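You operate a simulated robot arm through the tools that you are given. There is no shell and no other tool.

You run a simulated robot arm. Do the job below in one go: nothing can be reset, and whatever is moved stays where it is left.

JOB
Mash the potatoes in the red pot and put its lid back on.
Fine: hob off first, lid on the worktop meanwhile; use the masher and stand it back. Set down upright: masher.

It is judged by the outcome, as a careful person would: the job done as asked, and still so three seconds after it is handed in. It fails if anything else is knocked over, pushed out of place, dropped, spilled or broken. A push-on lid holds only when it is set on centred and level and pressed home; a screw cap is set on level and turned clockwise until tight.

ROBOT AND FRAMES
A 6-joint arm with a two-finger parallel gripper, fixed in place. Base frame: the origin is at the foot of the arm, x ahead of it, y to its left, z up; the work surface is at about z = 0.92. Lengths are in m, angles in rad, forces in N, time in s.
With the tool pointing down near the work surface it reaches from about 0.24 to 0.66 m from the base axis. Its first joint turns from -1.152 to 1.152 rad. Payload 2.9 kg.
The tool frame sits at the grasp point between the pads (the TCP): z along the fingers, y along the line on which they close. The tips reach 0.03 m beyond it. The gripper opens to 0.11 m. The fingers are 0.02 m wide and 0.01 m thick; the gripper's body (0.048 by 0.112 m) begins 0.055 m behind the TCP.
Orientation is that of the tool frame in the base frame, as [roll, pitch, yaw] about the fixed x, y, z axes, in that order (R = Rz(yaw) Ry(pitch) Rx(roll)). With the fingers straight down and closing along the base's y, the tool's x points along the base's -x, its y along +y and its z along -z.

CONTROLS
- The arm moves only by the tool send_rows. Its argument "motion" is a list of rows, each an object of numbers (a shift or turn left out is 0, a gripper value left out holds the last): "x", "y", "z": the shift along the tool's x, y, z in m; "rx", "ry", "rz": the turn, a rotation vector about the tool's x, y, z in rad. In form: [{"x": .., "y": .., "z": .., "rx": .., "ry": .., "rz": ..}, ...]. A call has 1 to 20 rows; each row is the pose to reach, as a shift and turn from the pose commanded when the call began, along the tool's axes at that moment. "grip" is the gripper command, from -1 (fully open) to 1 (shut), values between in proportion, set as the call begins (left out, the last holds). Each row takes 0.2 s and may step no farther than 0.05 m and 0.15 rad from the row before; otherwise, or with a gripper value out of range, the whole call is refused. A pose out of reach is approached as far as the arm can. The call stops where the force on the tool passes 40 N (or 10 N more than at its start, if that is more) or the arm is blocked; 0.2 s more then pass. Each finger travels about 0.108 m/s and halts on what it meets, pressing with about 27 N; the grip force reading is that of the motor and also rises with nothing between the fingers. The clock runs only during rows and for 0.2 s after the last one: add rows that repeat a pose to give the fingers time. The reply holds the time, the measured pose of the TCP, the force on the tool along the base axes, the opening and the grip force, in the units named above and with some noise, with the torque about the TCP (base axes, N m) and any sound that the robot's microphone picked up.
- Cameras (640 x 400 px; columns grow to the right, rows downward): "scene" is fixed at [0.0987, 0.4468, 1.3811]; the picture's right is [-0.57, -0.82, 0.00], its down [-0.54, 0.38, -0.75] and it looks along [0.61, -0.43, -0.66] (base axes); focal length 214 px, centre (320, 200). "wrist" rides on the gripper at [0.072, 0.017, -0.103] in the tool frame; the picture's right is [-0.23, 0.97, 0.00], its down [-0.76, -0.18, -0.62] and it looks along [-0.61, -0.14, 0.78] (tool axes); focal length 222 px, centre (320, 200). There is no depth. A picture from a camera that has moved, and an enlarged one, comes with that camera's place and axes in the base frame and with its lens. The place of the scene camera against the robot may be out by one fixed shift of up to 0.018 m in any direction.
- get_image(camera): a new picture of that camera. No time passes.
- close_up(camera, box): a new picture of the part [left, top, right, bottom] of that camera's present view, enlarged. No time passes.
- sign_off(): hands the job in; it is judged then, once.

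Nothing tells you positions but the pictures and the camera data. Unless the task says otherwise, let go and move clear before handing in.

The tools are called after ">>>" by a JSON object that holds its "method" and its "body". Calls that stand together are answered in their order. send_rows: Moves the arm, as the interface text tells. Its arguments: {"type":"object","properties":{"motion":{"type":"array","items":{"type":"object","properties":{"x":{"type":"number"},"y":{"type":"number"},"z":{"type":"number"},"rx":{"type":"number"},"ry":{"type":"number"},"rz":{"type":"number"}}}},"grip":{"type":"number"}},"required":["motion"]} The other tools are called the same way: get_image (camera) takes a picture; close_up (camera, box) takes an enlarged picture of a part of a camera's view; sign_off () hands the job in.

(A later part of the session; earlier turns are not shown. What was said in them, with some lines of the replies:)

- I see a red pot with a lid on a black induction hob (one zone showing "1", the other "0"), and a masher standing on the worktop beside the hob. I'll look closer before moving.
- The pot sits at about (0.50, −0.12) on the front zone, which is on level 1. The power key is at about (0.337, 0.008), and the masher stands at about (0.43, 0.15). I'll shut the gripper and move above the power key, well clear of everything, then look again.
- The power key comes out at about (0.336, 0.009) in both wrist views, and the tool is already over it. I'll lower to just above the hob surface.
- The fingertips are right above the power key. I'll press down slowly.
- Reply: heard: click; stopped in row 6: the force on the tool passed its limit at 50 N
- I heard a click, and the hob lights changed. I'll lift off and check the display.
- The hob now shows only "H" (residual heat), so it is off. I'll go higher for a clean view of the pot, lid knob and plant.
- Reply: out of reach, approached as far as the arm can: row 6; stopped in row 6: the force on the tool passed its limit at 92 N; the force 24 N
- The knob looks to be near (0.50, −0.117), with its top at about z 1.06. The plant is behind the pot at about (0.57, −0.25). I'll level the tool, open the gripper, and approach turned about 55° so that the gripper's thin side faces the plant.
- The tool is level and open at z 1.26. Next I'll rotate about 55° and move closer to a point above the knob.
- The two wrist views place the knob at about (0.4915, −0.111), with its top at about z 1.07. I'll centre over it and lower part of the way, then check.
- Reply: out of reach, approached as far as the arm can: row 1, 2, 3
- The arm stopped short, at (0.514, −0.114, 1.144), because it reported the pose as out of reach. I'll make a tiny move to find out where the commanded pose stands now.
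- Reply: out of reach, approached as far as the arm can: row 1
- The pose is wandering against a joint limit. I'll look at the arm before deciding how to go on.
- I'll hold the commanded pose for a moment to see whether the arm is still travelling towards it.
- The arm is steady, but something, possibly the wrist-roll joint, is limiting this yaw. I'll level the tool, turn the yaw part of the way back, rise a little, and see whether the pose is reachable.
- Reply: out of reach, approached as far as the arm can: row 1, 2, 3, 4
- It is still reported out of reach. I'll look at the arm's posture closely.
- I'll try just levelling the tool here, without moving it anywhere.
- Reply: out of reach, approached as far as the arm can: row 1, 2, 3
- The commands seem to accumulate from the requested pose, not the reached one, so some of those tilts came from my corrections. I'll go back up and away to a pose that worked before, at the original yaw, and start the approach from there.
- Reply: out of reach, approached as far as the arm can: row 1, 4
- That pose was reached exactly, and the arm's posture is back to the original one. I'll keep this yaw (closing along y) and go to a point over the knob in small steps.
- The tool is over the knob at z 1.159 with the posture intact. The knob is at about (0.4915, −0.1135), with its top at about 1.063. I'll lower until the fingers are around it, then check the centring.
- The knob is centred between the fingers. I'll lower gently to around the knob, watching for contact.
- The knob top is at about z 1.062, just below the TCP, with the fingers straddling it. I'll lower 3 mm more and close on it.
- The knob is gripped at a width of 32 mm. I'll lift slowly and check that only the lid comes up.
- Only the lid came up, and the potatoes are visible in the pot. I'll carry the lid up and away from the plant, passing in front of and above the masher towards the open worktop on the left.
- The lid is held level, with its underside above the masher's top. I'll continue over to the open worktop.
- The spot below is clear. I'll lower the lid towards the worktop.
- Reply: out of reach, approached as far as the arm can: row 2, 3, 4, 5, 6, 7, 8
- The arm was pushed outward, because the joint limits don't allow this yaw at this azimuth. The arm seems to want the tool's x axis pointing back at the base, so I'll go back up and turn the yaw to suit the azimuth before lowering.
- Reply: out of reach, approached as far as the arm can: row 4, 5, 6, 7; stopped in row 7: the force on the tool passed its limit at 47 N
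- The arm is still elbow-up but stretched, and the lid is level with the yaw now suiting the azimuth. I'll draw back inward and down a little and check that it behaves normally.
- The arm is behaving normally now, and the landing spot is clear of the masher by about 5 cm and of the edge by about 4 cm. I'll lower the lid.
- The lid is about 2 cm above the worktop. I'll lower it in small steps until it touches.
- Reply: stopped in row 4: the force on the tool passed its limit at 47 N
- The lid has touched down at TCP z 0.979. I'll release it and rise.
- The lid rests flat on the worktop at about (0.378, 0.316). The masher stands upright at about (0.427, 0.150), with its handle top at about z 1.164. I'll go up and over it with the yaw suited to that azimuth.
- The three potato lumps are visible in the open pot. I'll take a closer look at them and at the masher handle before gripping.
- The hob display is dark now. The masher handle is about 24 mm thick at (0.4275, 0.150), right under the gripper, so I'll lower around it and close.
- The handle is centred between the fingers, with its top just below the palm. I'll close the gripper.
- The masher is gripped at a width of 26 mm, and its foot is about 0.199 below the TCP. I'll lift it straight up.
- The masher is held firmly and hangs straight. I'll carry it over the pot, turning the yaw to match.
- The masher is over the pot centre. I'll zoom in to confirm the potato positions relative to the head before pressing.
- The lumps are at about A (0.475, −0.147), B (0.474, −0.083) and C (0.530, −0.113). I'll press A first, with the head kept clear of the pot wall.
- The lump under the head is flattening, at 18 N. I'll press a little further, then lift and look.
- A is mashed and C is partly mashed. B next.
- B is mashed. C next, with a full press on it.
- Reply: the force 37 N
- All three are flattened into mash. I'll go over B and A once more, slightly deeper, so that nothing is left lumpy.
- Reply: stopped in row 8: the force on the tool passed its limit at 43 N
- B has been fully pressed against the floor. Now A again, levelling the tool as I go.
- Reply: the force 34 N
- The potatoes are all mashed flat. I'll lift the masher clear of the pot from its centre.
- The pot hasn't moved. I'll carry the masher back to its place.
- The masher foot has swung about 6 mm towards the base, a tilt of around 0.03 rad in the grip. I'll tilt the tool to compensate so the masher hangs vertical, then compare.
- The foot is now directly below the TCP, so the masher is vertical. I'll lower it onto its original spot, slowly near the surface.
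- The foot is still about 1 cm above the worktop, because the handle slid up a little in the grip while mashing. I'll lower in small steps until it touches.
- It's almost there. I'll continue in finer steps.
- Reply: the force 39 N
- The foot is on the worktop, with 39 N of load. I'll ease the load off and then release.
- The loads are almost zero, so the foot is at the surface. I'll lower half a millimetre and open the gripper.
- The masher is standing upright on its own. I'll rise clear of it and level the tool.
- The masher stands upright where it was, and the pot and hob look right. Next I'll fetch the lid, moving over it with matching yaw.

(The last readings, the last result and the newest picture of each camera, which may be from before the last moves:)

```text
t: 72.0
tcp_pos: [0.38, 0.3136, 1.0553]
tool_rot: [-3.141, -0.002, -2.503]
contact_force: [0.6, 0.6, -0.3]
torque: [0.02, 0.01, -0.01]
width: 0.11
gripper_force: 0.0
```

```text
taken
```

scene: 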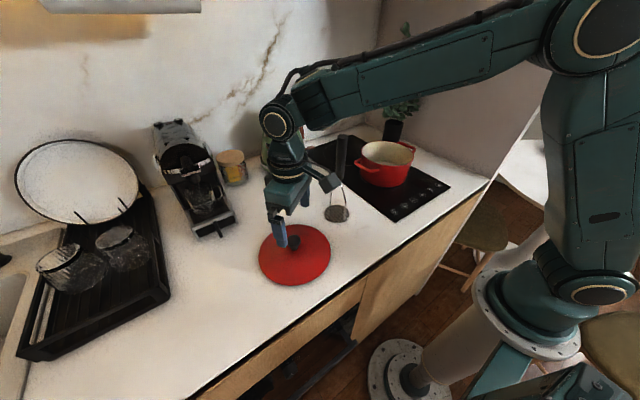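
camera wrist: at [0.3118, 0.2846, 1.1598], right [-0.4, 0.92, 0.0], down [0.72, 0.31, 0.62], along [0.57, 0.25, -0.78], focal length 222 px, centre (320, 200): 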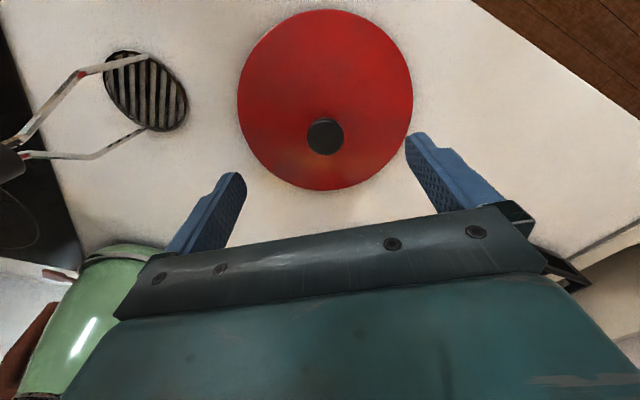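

The knob is about 4 mm to one side of the gripper centre. I'll correct that and lower around it.

>>> {"method": "send_rows", "body": {"motion": [{"x": -0.001, "y": 0.0042, "z": 0.02}, {"x": -0.001, "y": 0.0042, "z": 0.045}, {"x": -0.001, "y": 0.0042, "z": 0.06}, {"x": -0.001, "y": 0.0042, "z": 0.07}, {"x": -0.001, "y": 0.0042, "z": 0.075}, {"x": -0.001, "y": 0.0042, "z": 0.075}]}}

>>> {"method": "get_image", "body": {"camera": "wrist"}}

```text
t: 73.4
tcp_pos: [0.3776, 0.3198, 0.9809]
tool_rot: [3.141, 0.001, -2.503]
contact_force: [0.1, -0.5, -0.1]
torque: [0.01, -0.01, 0.02]
width: 0.11
gripper_force: 0.0
```

```text
taken
camera wrist: at [0.3099, 0.2895, 1.0855], right [-0.4, 0.92, 0.0], down [0.72, 0.31, 0.62], along [0.57, 0.25, -0.78], focal length 222 px, centre (320, 200)
```

wrist: 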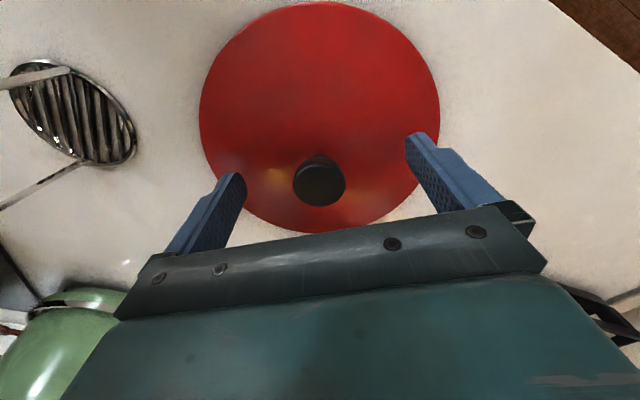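

The knob sits between the fingers just as in the first grasp. I'll close on it.

>>> {"method": "send_rows", "body": {"grip": 1, "motion": [{"z": 0}, {"z": 0}, {"z": 0}, {"z": 0}, {"z": 0}]}}

>>> {"method": "get_image", "body": {"camera": "wrist"}}

```text
t: 74.6
tcp_pos: [0.3777, 0.3187, 0.981]
tool_rot: [-3.141, 0.0, -2.503]
contact_force: [1.0, -0.7, -0.1]
torque: [0.03, 0.03, 0.0]
width: 0.0324
gripper_force: 27.3
```

```text
taken
camera wrist: at [0.31, 0.2895, 1.0857], right [-0.4, 0.92, 0.0], down [0.72, 0.31, 0.62], along [0.57, 0.25, -0.78], focal length 222 px, centre (320, 200)
```

wrist: 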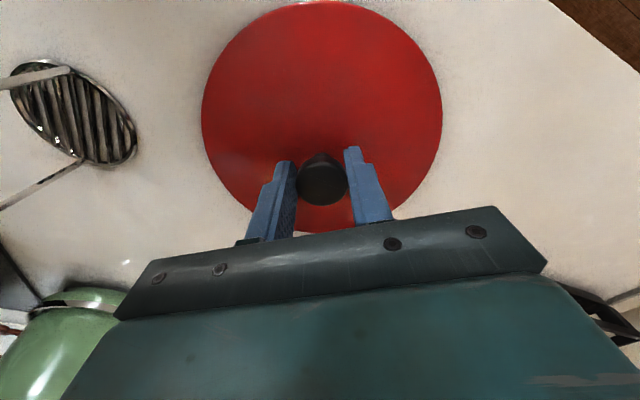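

The lid is gripped exactly as before. I'll lift it straight up first, then inward.

>>> {"method": "send_rows", "body": {"motion": [{"z": -0.01}, {"z": -0.05}, {"z": -0.1}, {"x": 0.017, "y": -0.0061, "z": -0.141}, {"x": 0.037, "y": -0.0161, "z": -0.181}, {"x": 0.0569, "y": -0.0262, "z": -0.221}, {"x": 0.0769, "y": -0.0363, "z": -0.262}, {"x": 0.0769, "y": -0.0363, "z": -0.27}, {"x": 0.0769, "y": -0.0363, "z": -0.27}]}}

>>> {"method": "get_image", "body": {"camera": "scene"}}

>>> {"method": "get_image", "body": {"camera": "wrist"}}

```text
t: 76.6
tcp_pos: [0.3374, 0.2473, 1.2517]
tool_rot: [-3.14, 0.0, -2.504]
contact_force: [0.6, -1.1, -2.5]
torque: [0.02, 0.02, -0.02]
width: 0.0322
gripper_force: 26.7
```

```text
taken
```

scene: 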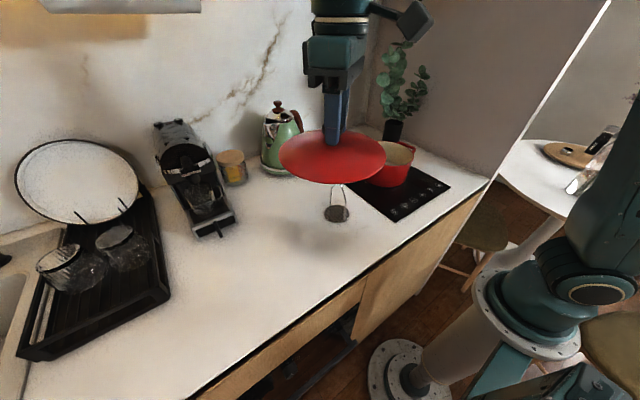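

```text
taken
camera wrist: at [0.2702, 0.2164, 1.3561], right [-0.4, 0.92, 0.0], down [0.72, 0.31, 0.62], along [0.57, 0.25, -0.78], focal length 222 px, centre (320, 200)
```

wrist: 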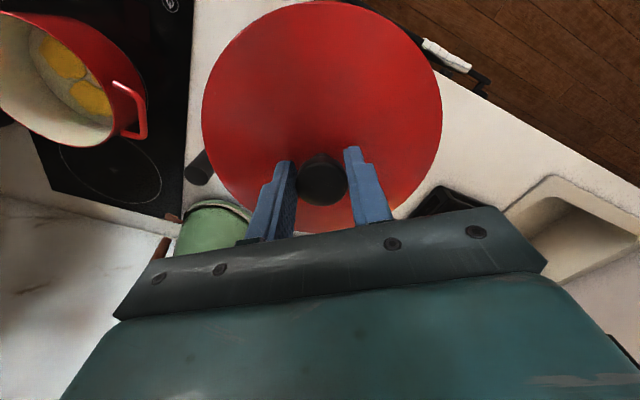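

The lid is clear and its underside is above the masher's top. I'll carry it around in front of the masher to the pot.

>>> {"method": "send_rows", "body": {"motion": [{"x": 0.0309, "y": -0.0331, "rz": 0.071}, {"x": 0.0601, "y": -0.0674, "rz": 0.142}, {"x": 0.0854, "y": -0.1047, "rz": 0.213}, {"x": 0.1035, "y": -0.1474, "rz": 0.284}, {"x": 0.1136, "y": -0.1895, "rz": 0.355}, {"x": 0.1191, "y": -0.2354, "z": 0.015, "rz": 0.426}, {"x": 0.1193, "y": -0.2726, "z": 0.04, "rz": 0.497}, {"x": 0.1128, "y": -0.3023, "z": 0.065, "rz": 0.568}, {"x": 0.1059, "y": -0.33, "z": 0.095, "rz": 0.639}, {"x": 0.1059, "y": -0.33, "z": 0.095, "rz": 0.639}]}}

>>> {"method": "get_image", "body": {"camera": "scene"}}

>>> {"method": "get_image", "body": {"camera": "wrist"}}

```text
t: 78.8
tcp_pos: [0.4512, -0.082, 1.1562]
tool_rot: [-3.141, 0.002, 3.141]
contact_force: [0.3, 0.6, -3.0]
torque: [0.02, 0.0, 0.02]
width: 0.032
gripper_force: 26.3
```

```text
taken
```

scene: 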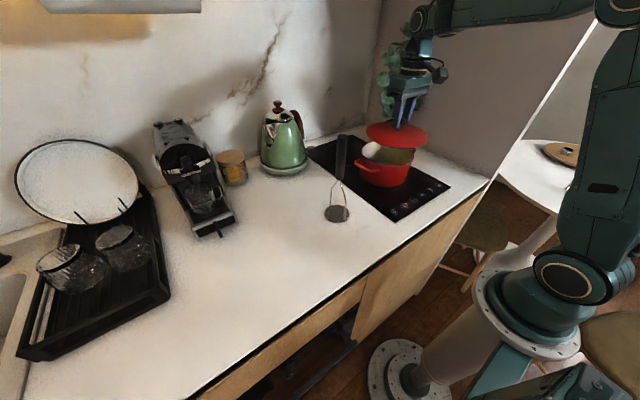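

```text
taken
camera wrist: at [0.3793, -0.066, 1.2601], right [0.23, 0.97, 0.0], down [0.76, -0.18, 0.62], along [0.61, -0.14, -0.78], focal length 222 px, centre (320, 200)
```

wrist: 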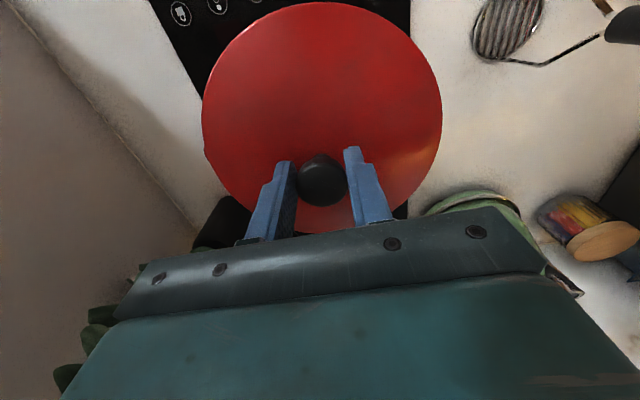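

There's a pale shape by the pot rim in the scene view, so I'll look at it more closely before lowering.

>>> {"method": "close_up", "body": {"camera": "scene", "box": [335, 90, 445, 200]}}

```text
3.64 times, centred on (390, 145) of scene
camera zoom: at [0.0988, 0.4468, 1.3811], right [-0.57, -0.82, 0.0], down [-0.54, 0.38, -0.75], along [0.61, -0.43, -0.66], focal length 780 px, centre (66, 400)
```

zoom: 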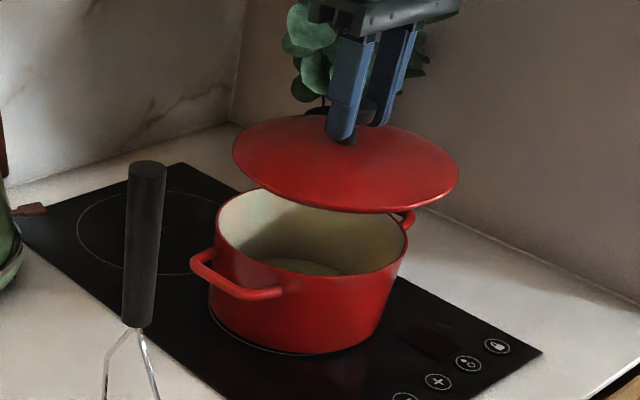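

That is just the cream interior of the pot. I'll move over its centre, then take readings to verify the position.

>>> {"method": "send_rows", "body": {"motion": [{"x": -0.015, "y": -0.011, "z": 0.012}, {"x": -0.03, "y": -0.022, "z": 0.024}, {"x": -0.0415, "y": -0.031, "z": 0.037}, {"x": -0.0415, "y": -0.031, "z": 0.037}]}}

>>> {"method": "send_rows", "body": {"motion": [{"z": 0}]}}

>>> {"method": "send_rows", "body": {"motion": [{"z": 0}]}}

>>> {"method": "get_image", "body": {"camera": "wrist"}}

>>> {"method": "close_up", "body": {"camera": "scene", "box": [335, 90, 445, 200]}}

```text
t: 79.8
tcp_pos: [0.4917, -0.1135, 1.1194]
tool_rot: [3.141, 0.002, -3.142]
contact_force: [0.0, -0.7, -2.9]
torque: [-0.01, 0.01, -0.03]
width: 0.0321
gripper_force: 27.0
```

```text
t: 80.2
tcp_pos: [0.4917, -0.1128, 1.1198]
tool_rot: [-3.141, 0.0, -3.14]
contact_force: [-0.5, 0.0, -1.6]
torque: [0.01, 0.03, 0.01]
width: 0.0323
gripper_force: 27.0
```

```text
t: 80.6
tcp_pos: [0.4921, -0.112, 1.12]
tool_rot: [3.14, 0.0, -3.141]
contact_force: [-0.5, 0.2, -2.6]
torque: [-0.03, 0.01, -0.02]
width: 0.0323
gripper_force: 27.0
```

```text
taken
camera wrist: at [0.4199, -0.0962, 1.2239], right [0.23, 0.97, 0.0], down [0.76, -0.18, 0.62], along [0.61, -0.14, -0.78], focal length 222 px, centre (320, 200)
```

wrist: 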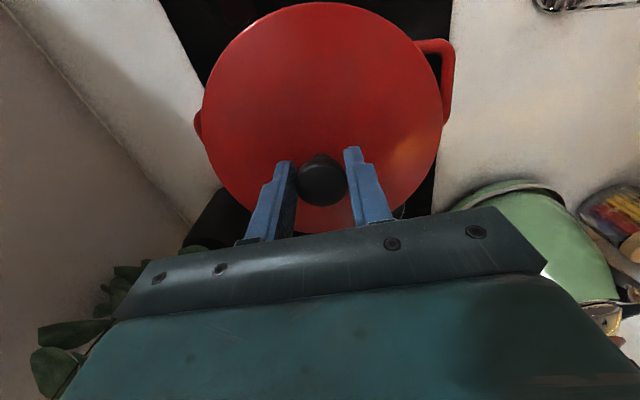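

```text
3.64 times, centred on (390, 145) of scene
camera zoom: at [0.0988, 0.4468, 1.3811], right [-0.57, -0.82, 0.0], down [-0.54, 0.38, -0.75], along [0.61, -0.43, -0.66], focal length 780 px, centre (66, 400)
```

zoom: 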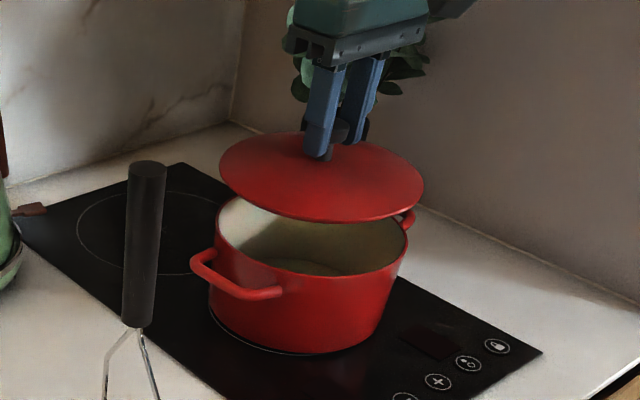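

The readings average (0.4918, −0.1128), and the lid came off at y ≈ −0.1145. I'll correct by −1.7 mm and lower to the same height as the earlier just-lifted view so I can compare directly.

>>> {"method": "send_rows", "body": {"motion": [{"y": -0.0017, "z": 0.008}, {"y": -0.0017, "z": 0.016}, {"y": -0.0017, "z": 0.0225}, {"y": -0.0017, "z": 0.0225}]}}

>>> {"method": "send_rows", "body": {"motion": [{"z": 0}]}}

>>> {"method": "close_up", "body": {"camera": "scene", "box": [340, 60, 460, 200]}}

>>> {"method": "get_image", "body": {"camera": "wrist"}}

>>> {"method": "close_up", "body": {"camera": "scene", "box": [365, 125, 425, 195]}}

```text
t: 81.6
tcp_pos: [0.4908, -0.1157, 1.0973]
tool_rot: [3.141, -0.001, -3.142]
contact_force: [-0.7, -0.1, -2.4]
torque: [-0.01, 0.03, 0.01]
width: 0.0322
gripper_force: 27.3
```

```text
t: 82.0
tcp_pos: [0.4906, -0.1155, 1.0974]
tool_rot: [3.141, 0.0, 3.141]
contact_force: [-0.4, 0.4, -2.0]
torque: [0.04, 0.01, 0.01]
width: 0.0323
gripper_force: 27.4
```

```text
2.86 times, centred on (400, 130) of scene
camera zoom: at [0.0988, 0.4468, 1.3811], right [-0.57, -0.82, 0.0], down [-0.54, 0.38, -0.75], along [0.61, -0.43, -0.66], focal length 613 px, centre (91, 400)
```

zoom: 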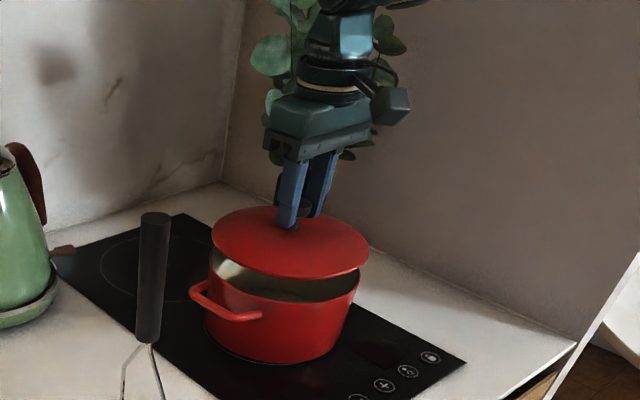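

```text
taken
camera wrist: at [0.4188, -0.0983, 1.202], right [0.23, 0.97, 0.0], down [0.76, -0.18, 0.62], along [0.61, -0.14, -0.78], focal length 222 px, centre (320, 200)
```

wrist: 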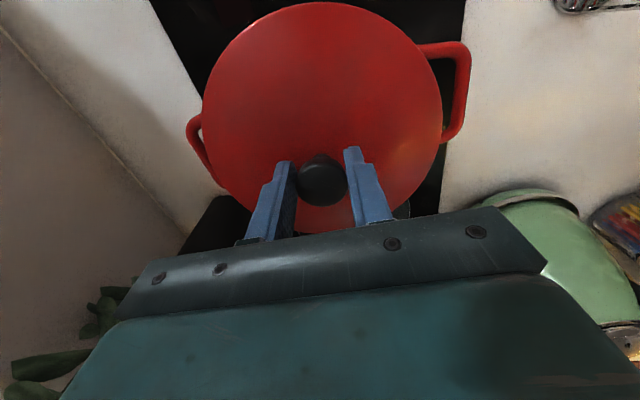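

```text
5.71 times, centred on (395, 160) of scene
camera zoom: at [0.0988, 0.4468, 1.3811], right [-0.57, -0.82, 0.0], down [-0.54, 0.38, -0.75], along [0.61, -0.43, -0.66], focal length 1226 px, centre (-109, 429)
```

zoom: 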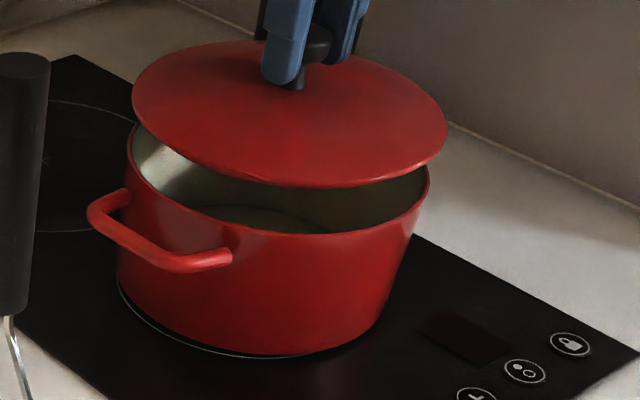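

This view matches the just-lifted one nearly pixel for pixel, so the lid is aligned. I'll lower it onto the pot gently.

>>> {"method": "send_rows", "body": {"motion": [{"x": -0.0004, "z": 0.01}, {"x": -0.0004, "z": 0.018}, {"x": -0.0004, "z": 0.023}, {"x": -0.0004, "z": 0.026}, {"x": -0.0004, "z": 0.028}, {"x": -0.0004, "z": 0.03}, {"x": -0.0004, "z": 0.03}]}}

>>> {"method": "close_up", "body": {"camera": "scene", "box": [365, 125, 425, 195]}}

```text
t: 83.6
tcp_pos: [0.4914, -0.114, 1.0689]
tool_rot: [-3.14, 0.004, -3.139]
contact_force: [-7.7, 8.3, 20.0]
torque: [-0.18, 0.01, 0.09]
width: 0.0325
gripper_force: 27.1
```

```text
5.71 times, centred on (395, 160) of scene
camera zoom: at [0.0982, 0.4471, 1.3811], right [-0.57, -0.82, 0.0], down [-0.54, 0.38, -0.75], along [0.61, -0.43, -0.66], focal length 1226 px, centre (-109, 429)
```

zoom: 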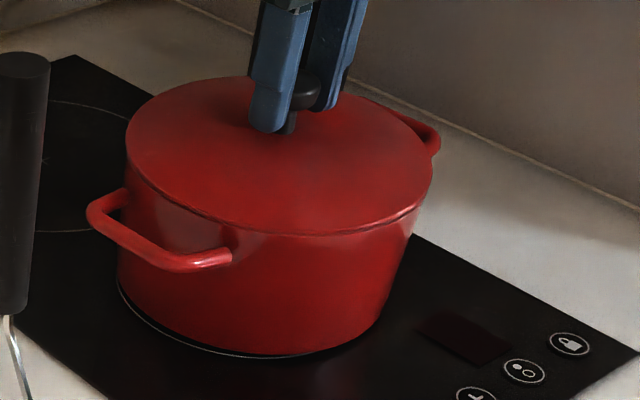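

The lid is on, with a slight sideways load of about 8 N. I'll relieve that by under a millimetre and press down firmly.

>>> {"method": "send_rows", "body": {"motion": [{"x": 0.0007, "y": 0.0008}, {"x": 0.0007, "y": 0.0008, "z": 0.0005}, {"x": 0.0007, "y": 0.0008, "z": 0.001}, {"x": 0.0007, "y": 0.0008, "z": 0.0015}, {"x": 0.0007, "y": 0.0008, "z": 0.0015}]}}

```text
t: 84.8
tcp_pos: [0.4912, -0.1145, 1.0671]
tool_rot: [-3.139, 0.007, -3.14]
contact_force: [5.5, 8.0, 26.6]
torque: [-0.09, -0.4, 0.03]
width: 0.0324
gripper_force: 27.6
```

>>> {"method": "send_rows", "body": {"motion": [{"x": -0.0003, "y": 0.0008}, {"x": -0.0003, "y": 0.0008, "z": 0.0005}, {"x": -0.0003, "y": 0.0008, "z": 0.001}, {"x": -0.0003, "y": 0.0008, "z": 0.001}]}}

>>> {"method": "close_up", "body": {"camera": "scene", "box": [365, 125, 425, 195]}}

>>> {"method": "get_image", "body": {"camera": "wrist"}}

```text
t: 85.8
tcp_pos: [0.4907, -0.1147, 1.0673]
tool_rot: [-3.14, 0.005, 3.139]
contact_force: [-0.2, 1.6, 31.0]
torque: [0.01, -0.05, 0.11]
width: 0.0325
gripper_force: 27.8
```

```text
5.71 times, centred on (395, 160) of scene
camera zoom: at [0.0982, 0.4469, 1.3811], right [-0.57, -0.82, 0.0], down [-0.54, 0.38, -0.75], along [0.61, -0.43, -0.66], focal length 1226 px, centre (-109, 429)
```

zoom: 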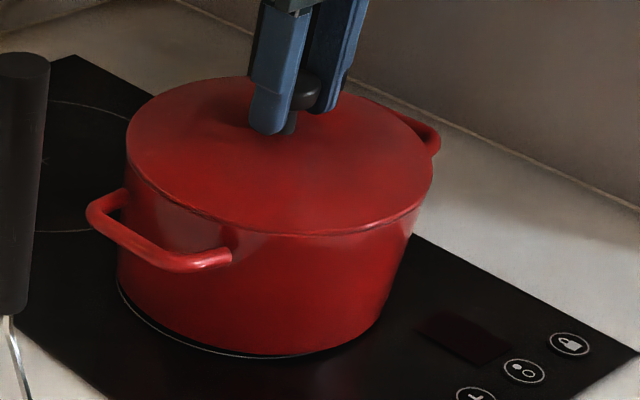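

```text
taken
camera wrist: at [0.4181, -0.0972, 1.1713], right [0.23, 0.97, 0.0], down [0.76, -0.18, 0.63], along [0.61, -0.14, -0.78], focal length 222 px, centre (320, 200)
```

wrist: 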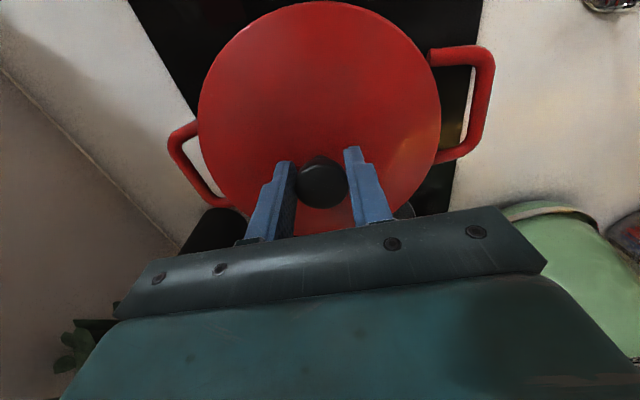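

The lid is seated level with 31 N straight down and no side load. I'll ease off and open the gripper.

>>> {"method": "send_rows", "body": {"motion": [{"z": -0.001}, {"z": -0.0025}, {"z": -0.0025}]}}

>>> {"method": "send_rows", "body": {"grip": -1, "motion": [{"z": 0}, {"z": 0}, {"z": 0}, {"z": 0}]}}

>>> {"method": "close_up", "body": {"camera": "scene", "box": [360, 100, 430, 200]}}

>>> {"method": "get_image", "body": {"camera": "wrist"}}

```text
t: 86.6
tcp_pos: [0.4901, -0.1135, 1.0674]
tool_rot: [-3.138, 0.001, 3.139]
contact_force: [3.0, -1.4, 12.8]
torque: [-0.24, -0.69, -0.1]
width: 0.0326
gripper_force: 26.5
```

```text
t: 87.6
tcp_pos: [0.4903, -0.1137, 1.0691]
tool_rot: [3.141, 0.0, 3.141]
contact_force: [0.0, -0.2, -0.6]
torque: [-0.01, 0.07, 0.0]
width: 0.1097
gripper_force: 0.0
```

```text
4.00 times, centred on (395, 150) of scene
camera zoom: at [0.0987, 0.4468, 1.3811], right [-0.57, -0.82, 0.0], down [-0.54, 0.38, -0.75], along [0.61, -0.43, -0.66], focal length 858 px, centre (20, 400)
```

zoom: 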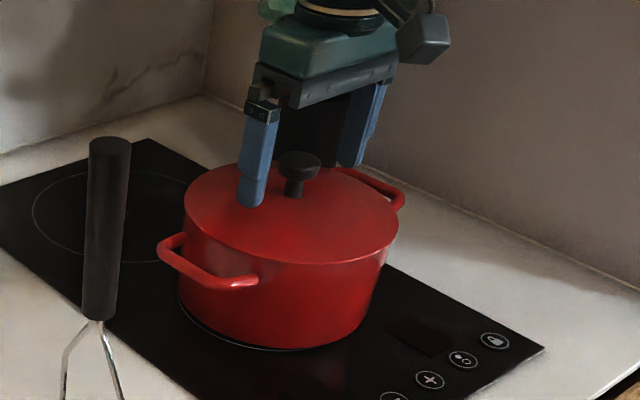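

```text
taken
camera wrist: at [0.418, -0.0967, 1.1719], right [0.23, 0.97, 0.0], down [0.76, -0.18, 0.62], along [0.61, -0.14, -0.78], focal length 222 px, centre (320, 200)
```

wrist: 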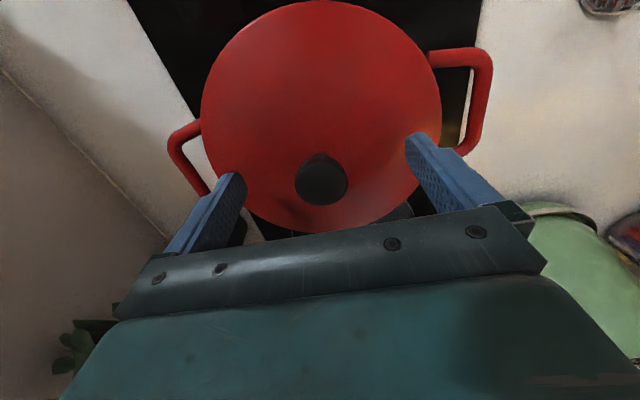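

The lid looks exactly as it did originally. To be sure it is pressed home, I'll rise, close the fingers, and press once squarely on the knob.

>>> {"method": "send_rows", "body": {"motion": [{"z": -0.02}, {"z": -0.05}, {"z": -0.06}]}}

>>> {"method": "send_rows", "body": {"grip": 1, "motion": [{"z": 0}, {"z": 0}, {"z": 0}, {"z": 0}, {"x": -0.0005, "y": -0.0005, "z": 0.015}, {"x": -0.0005, "y": -0.0005, "z": 0.025}, {"x": -0.0005, "y": -0.0005, "z": 0.031}]}}

>>> {"method": "close_up", "body": {"camera": "scene", "box": [360, 100, 430, 200]}}

```text
t: 88.4
tcp_pos: [0.4903, -0.1124, 1.1273]
tool_rot: [3.141, -0.001, 3.141]
contact_force: [-0.1, -0.5, 0.2]
torque: [0.01, 0.01, -0.01]
width: 0.1101
gripper_force: 0.2
```

```text
t: 90.0
tcp_pos: [0.4905, -0.1143, 1.0967]
tool_rot: [3.141, 0.0, 3.142]
contact_force: [-0.4, -0.7, 0.3]
torque: [0.0, -0.01, 0.02]
width: 0.0
gripper_force: 27.1
```

```text
4.00 times, centred on (395, 150) of scene
camera zoom: at [0.0987, 0.4468, 1.3811], right [-0.57, -0.82, 0.0], down [-0.54, 0.38, -0.75], along [0.61, -0.43, -0.66], focal length 858 px, centre (20, 400)
```

zoom: 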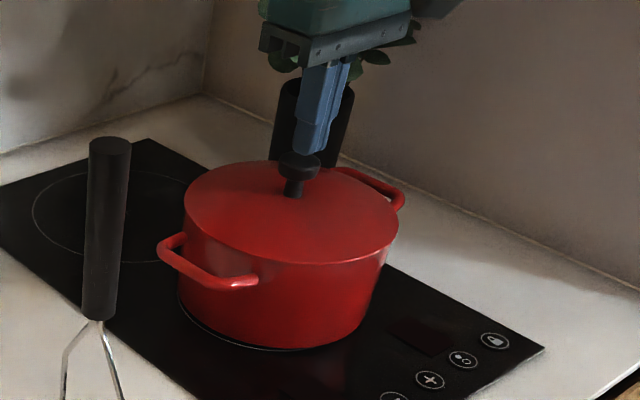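

>>> {"method": "close_up", "body": {"camera": "wrist", "box": [250, 100, 390, 240]}}

>>> {"method": "close_up", "body": {"camera": "scene", "box": [375, 110, 415, 150]}}

```text
2.86 times, centred on (320, 170) of wrist
camera zoom: at [0.4187, -0.0977, 1.2006], right [0.23, 0.97, 0.0], down [0.76, -0.18, 0.62], along [0.61, -0.14, -0.78], focal length 635 px, centre (320, 286)
```

zoom: 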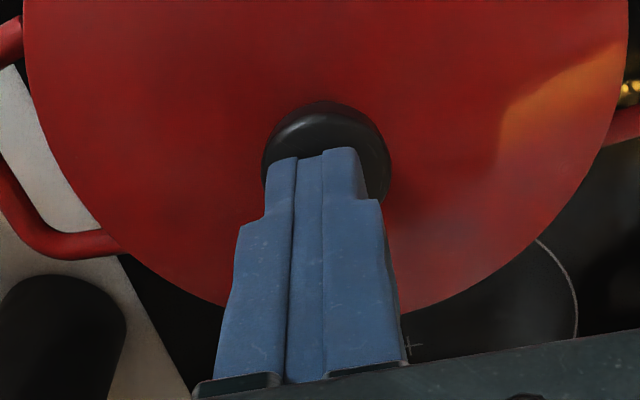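

```text
10.00 times, centred on (395, 130) of scene
camera zoom: at [0.0987, 0.4468, 1.3811], right [-0.57, -0.82, 0.0], down [-0.54, 0.38, -0.75], along [0.61, -0.43, -0.66], focal length 2145 px, centre (-430, 900)
```

zoom: 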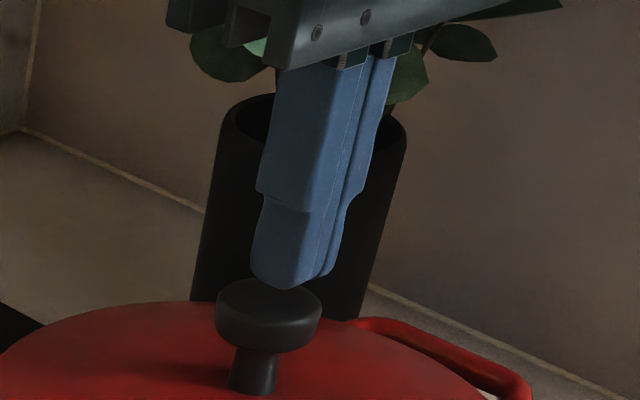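

The fingertips are about 5 mm above the knob and a few millimetres off its centre. I'll shift to centre and press straight down.

>>> {"method": "send_rows", "body": {"motion": [{"x": 0.003, "y": 0.0025}, {"x": 0.003, "y": 0.0025, "z": 0.003}, {"x": 0.003, "y": 0.0025, "z": 0.005}, {"x": 0.003, "y": 0.0025, "z": 0.007}, {"x": 0.003, "y": 0.0025, "z": 0.009}, {"x": 0.003, "y": 0.0025, "z": 0.01}]}}

>>> {"method": "close_up", "body": {"camera": "scene", "box": [360, 100, 430, 200]}}

```text
t: 91.4
tcp_pos: [0.4886, -0.1123, 1.0909]
tool_rot: [-3.14, 0.009, -3.142]
contact_force: [-8.7, 0.9, 37.6]
torque: [0.04, 0.44, 0.01]
width: 0.0
gripper_force: 27.1
```

```text
4.00 times, centred on (395, 150) of scene
camera zoom: at [0.0979, 0.447, 1.3811], right [-0.57, -0.82, 0.0], down [-0.54, 0.38, -0.75], along [0.61, -0.43, -0.66], focal length 858 px, centre (20, 400)
```

zoom: 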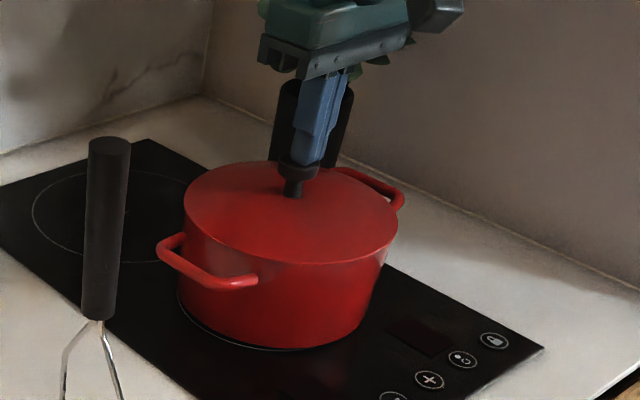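

I pressed the lid with 38 N and it didn't move, so it is fully home. I'll lift off and retreat clear.

>>> {"method": "send_rows", "body": {"motion": [{"z": -0.01}, {"z": -0.05}, {"x": 0.02, "y": 0.01, "z": -0.09}, {"x": 0.05, "y": 0.02, "z": -0.12}, {"x": 0.085, "y": 0.03, "z": -0.15}, {"x": 0.12, "y": 0.05, "z": -0.17}, {"x": 0.16, "y": 0.07, "z": -0.18}, {"x": 0.19, "y": 0.09, "z": -0.18}, {"x": 0.19, "y": 0.09, "z": -0.18}]}}

>>> {"method": "get_image", "body": {"camera": "scene"}}

>>> {"method": "get_image", "body": {"camera": "wrist"}}

>>> {"method": "close_up", "body": {"camera": "scene", "box": [300, 80, 480, 240]}}

```text
t: 93.4
tcp_pos: [0.2979, -0.0216, 1.2663]
tool_rot: [-3.141, -0.001, 3.139]
contact_force: [-0.3, 0.1, 0.9]
torque: [0.0, 0.05, -0.01]
width: 0.0001
gripper_force: 27.5
```

```text
taken
```

scene: 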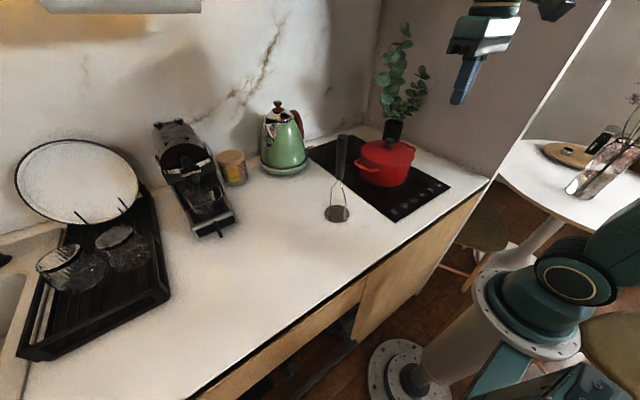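

```text
taken
camera wrist: at [0.225, -0.0047, 1.3706], right [0.23, 0.97, 0.0], down [0.76, -0.18, 0.62], along [0.61, -0.14, -0.78], focal length 222 px, centre (320, 200)
```

wrist: 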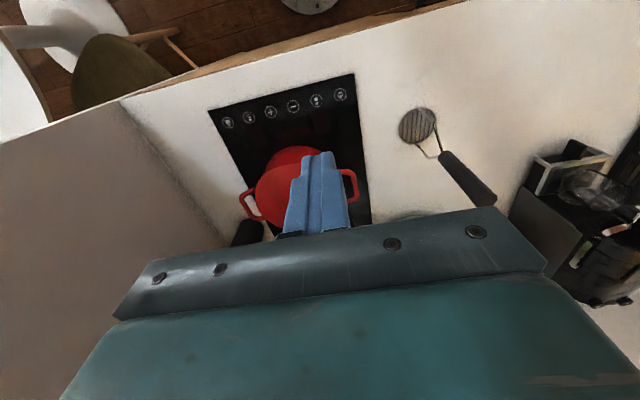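

```text
2.50 times, centred on (390, 160) of scene
camera zoom: at [0.0987, 0.4468, 1.3811], right [-0.57, -0.82, 0.0], down [-0.54, 0.38, -0.75], along [0.61, -0.43, -0.66], focal length 536 px, centre (145, 300)
```

zoom: 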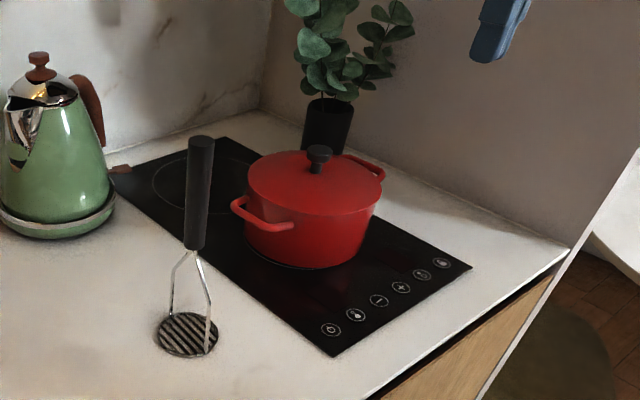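

The hob is off and its display is dark. The potatoes are mashed, the lid is back on the pot and pressed home, and the masher stands upright in its place. Everything else is where it was and the arm is clear, so I'm handing in.

>>> {"method": "sign_off", "body": {}}

```text
The job is handed in.
```

The potatoes in the red pot are mashed and the lid is back on. I've handed the job in; no verdict has come back yet.

- **Hob:** I switched it off first with the power key. It showed "H" for residual heat for a while, and its display is now dark.
- **Potatoes:** all three lumps are pressed flat. I went over two of them a second time.
- **Lid:** it sat on the worktop during the mashing. It is now back on the pot, centred and level, and I pressed it down with about 38 N.
- **Masher:** it is standing upright again, within a few millimetres of where it started.

The arm ran into its joint limits a few times and had to change its approach. Once, this pushed the lid several centimetres outward, towards the coffee machine, while I was carrying it. I saw no contact, and the last pictures show nothing else moved or knocked over.
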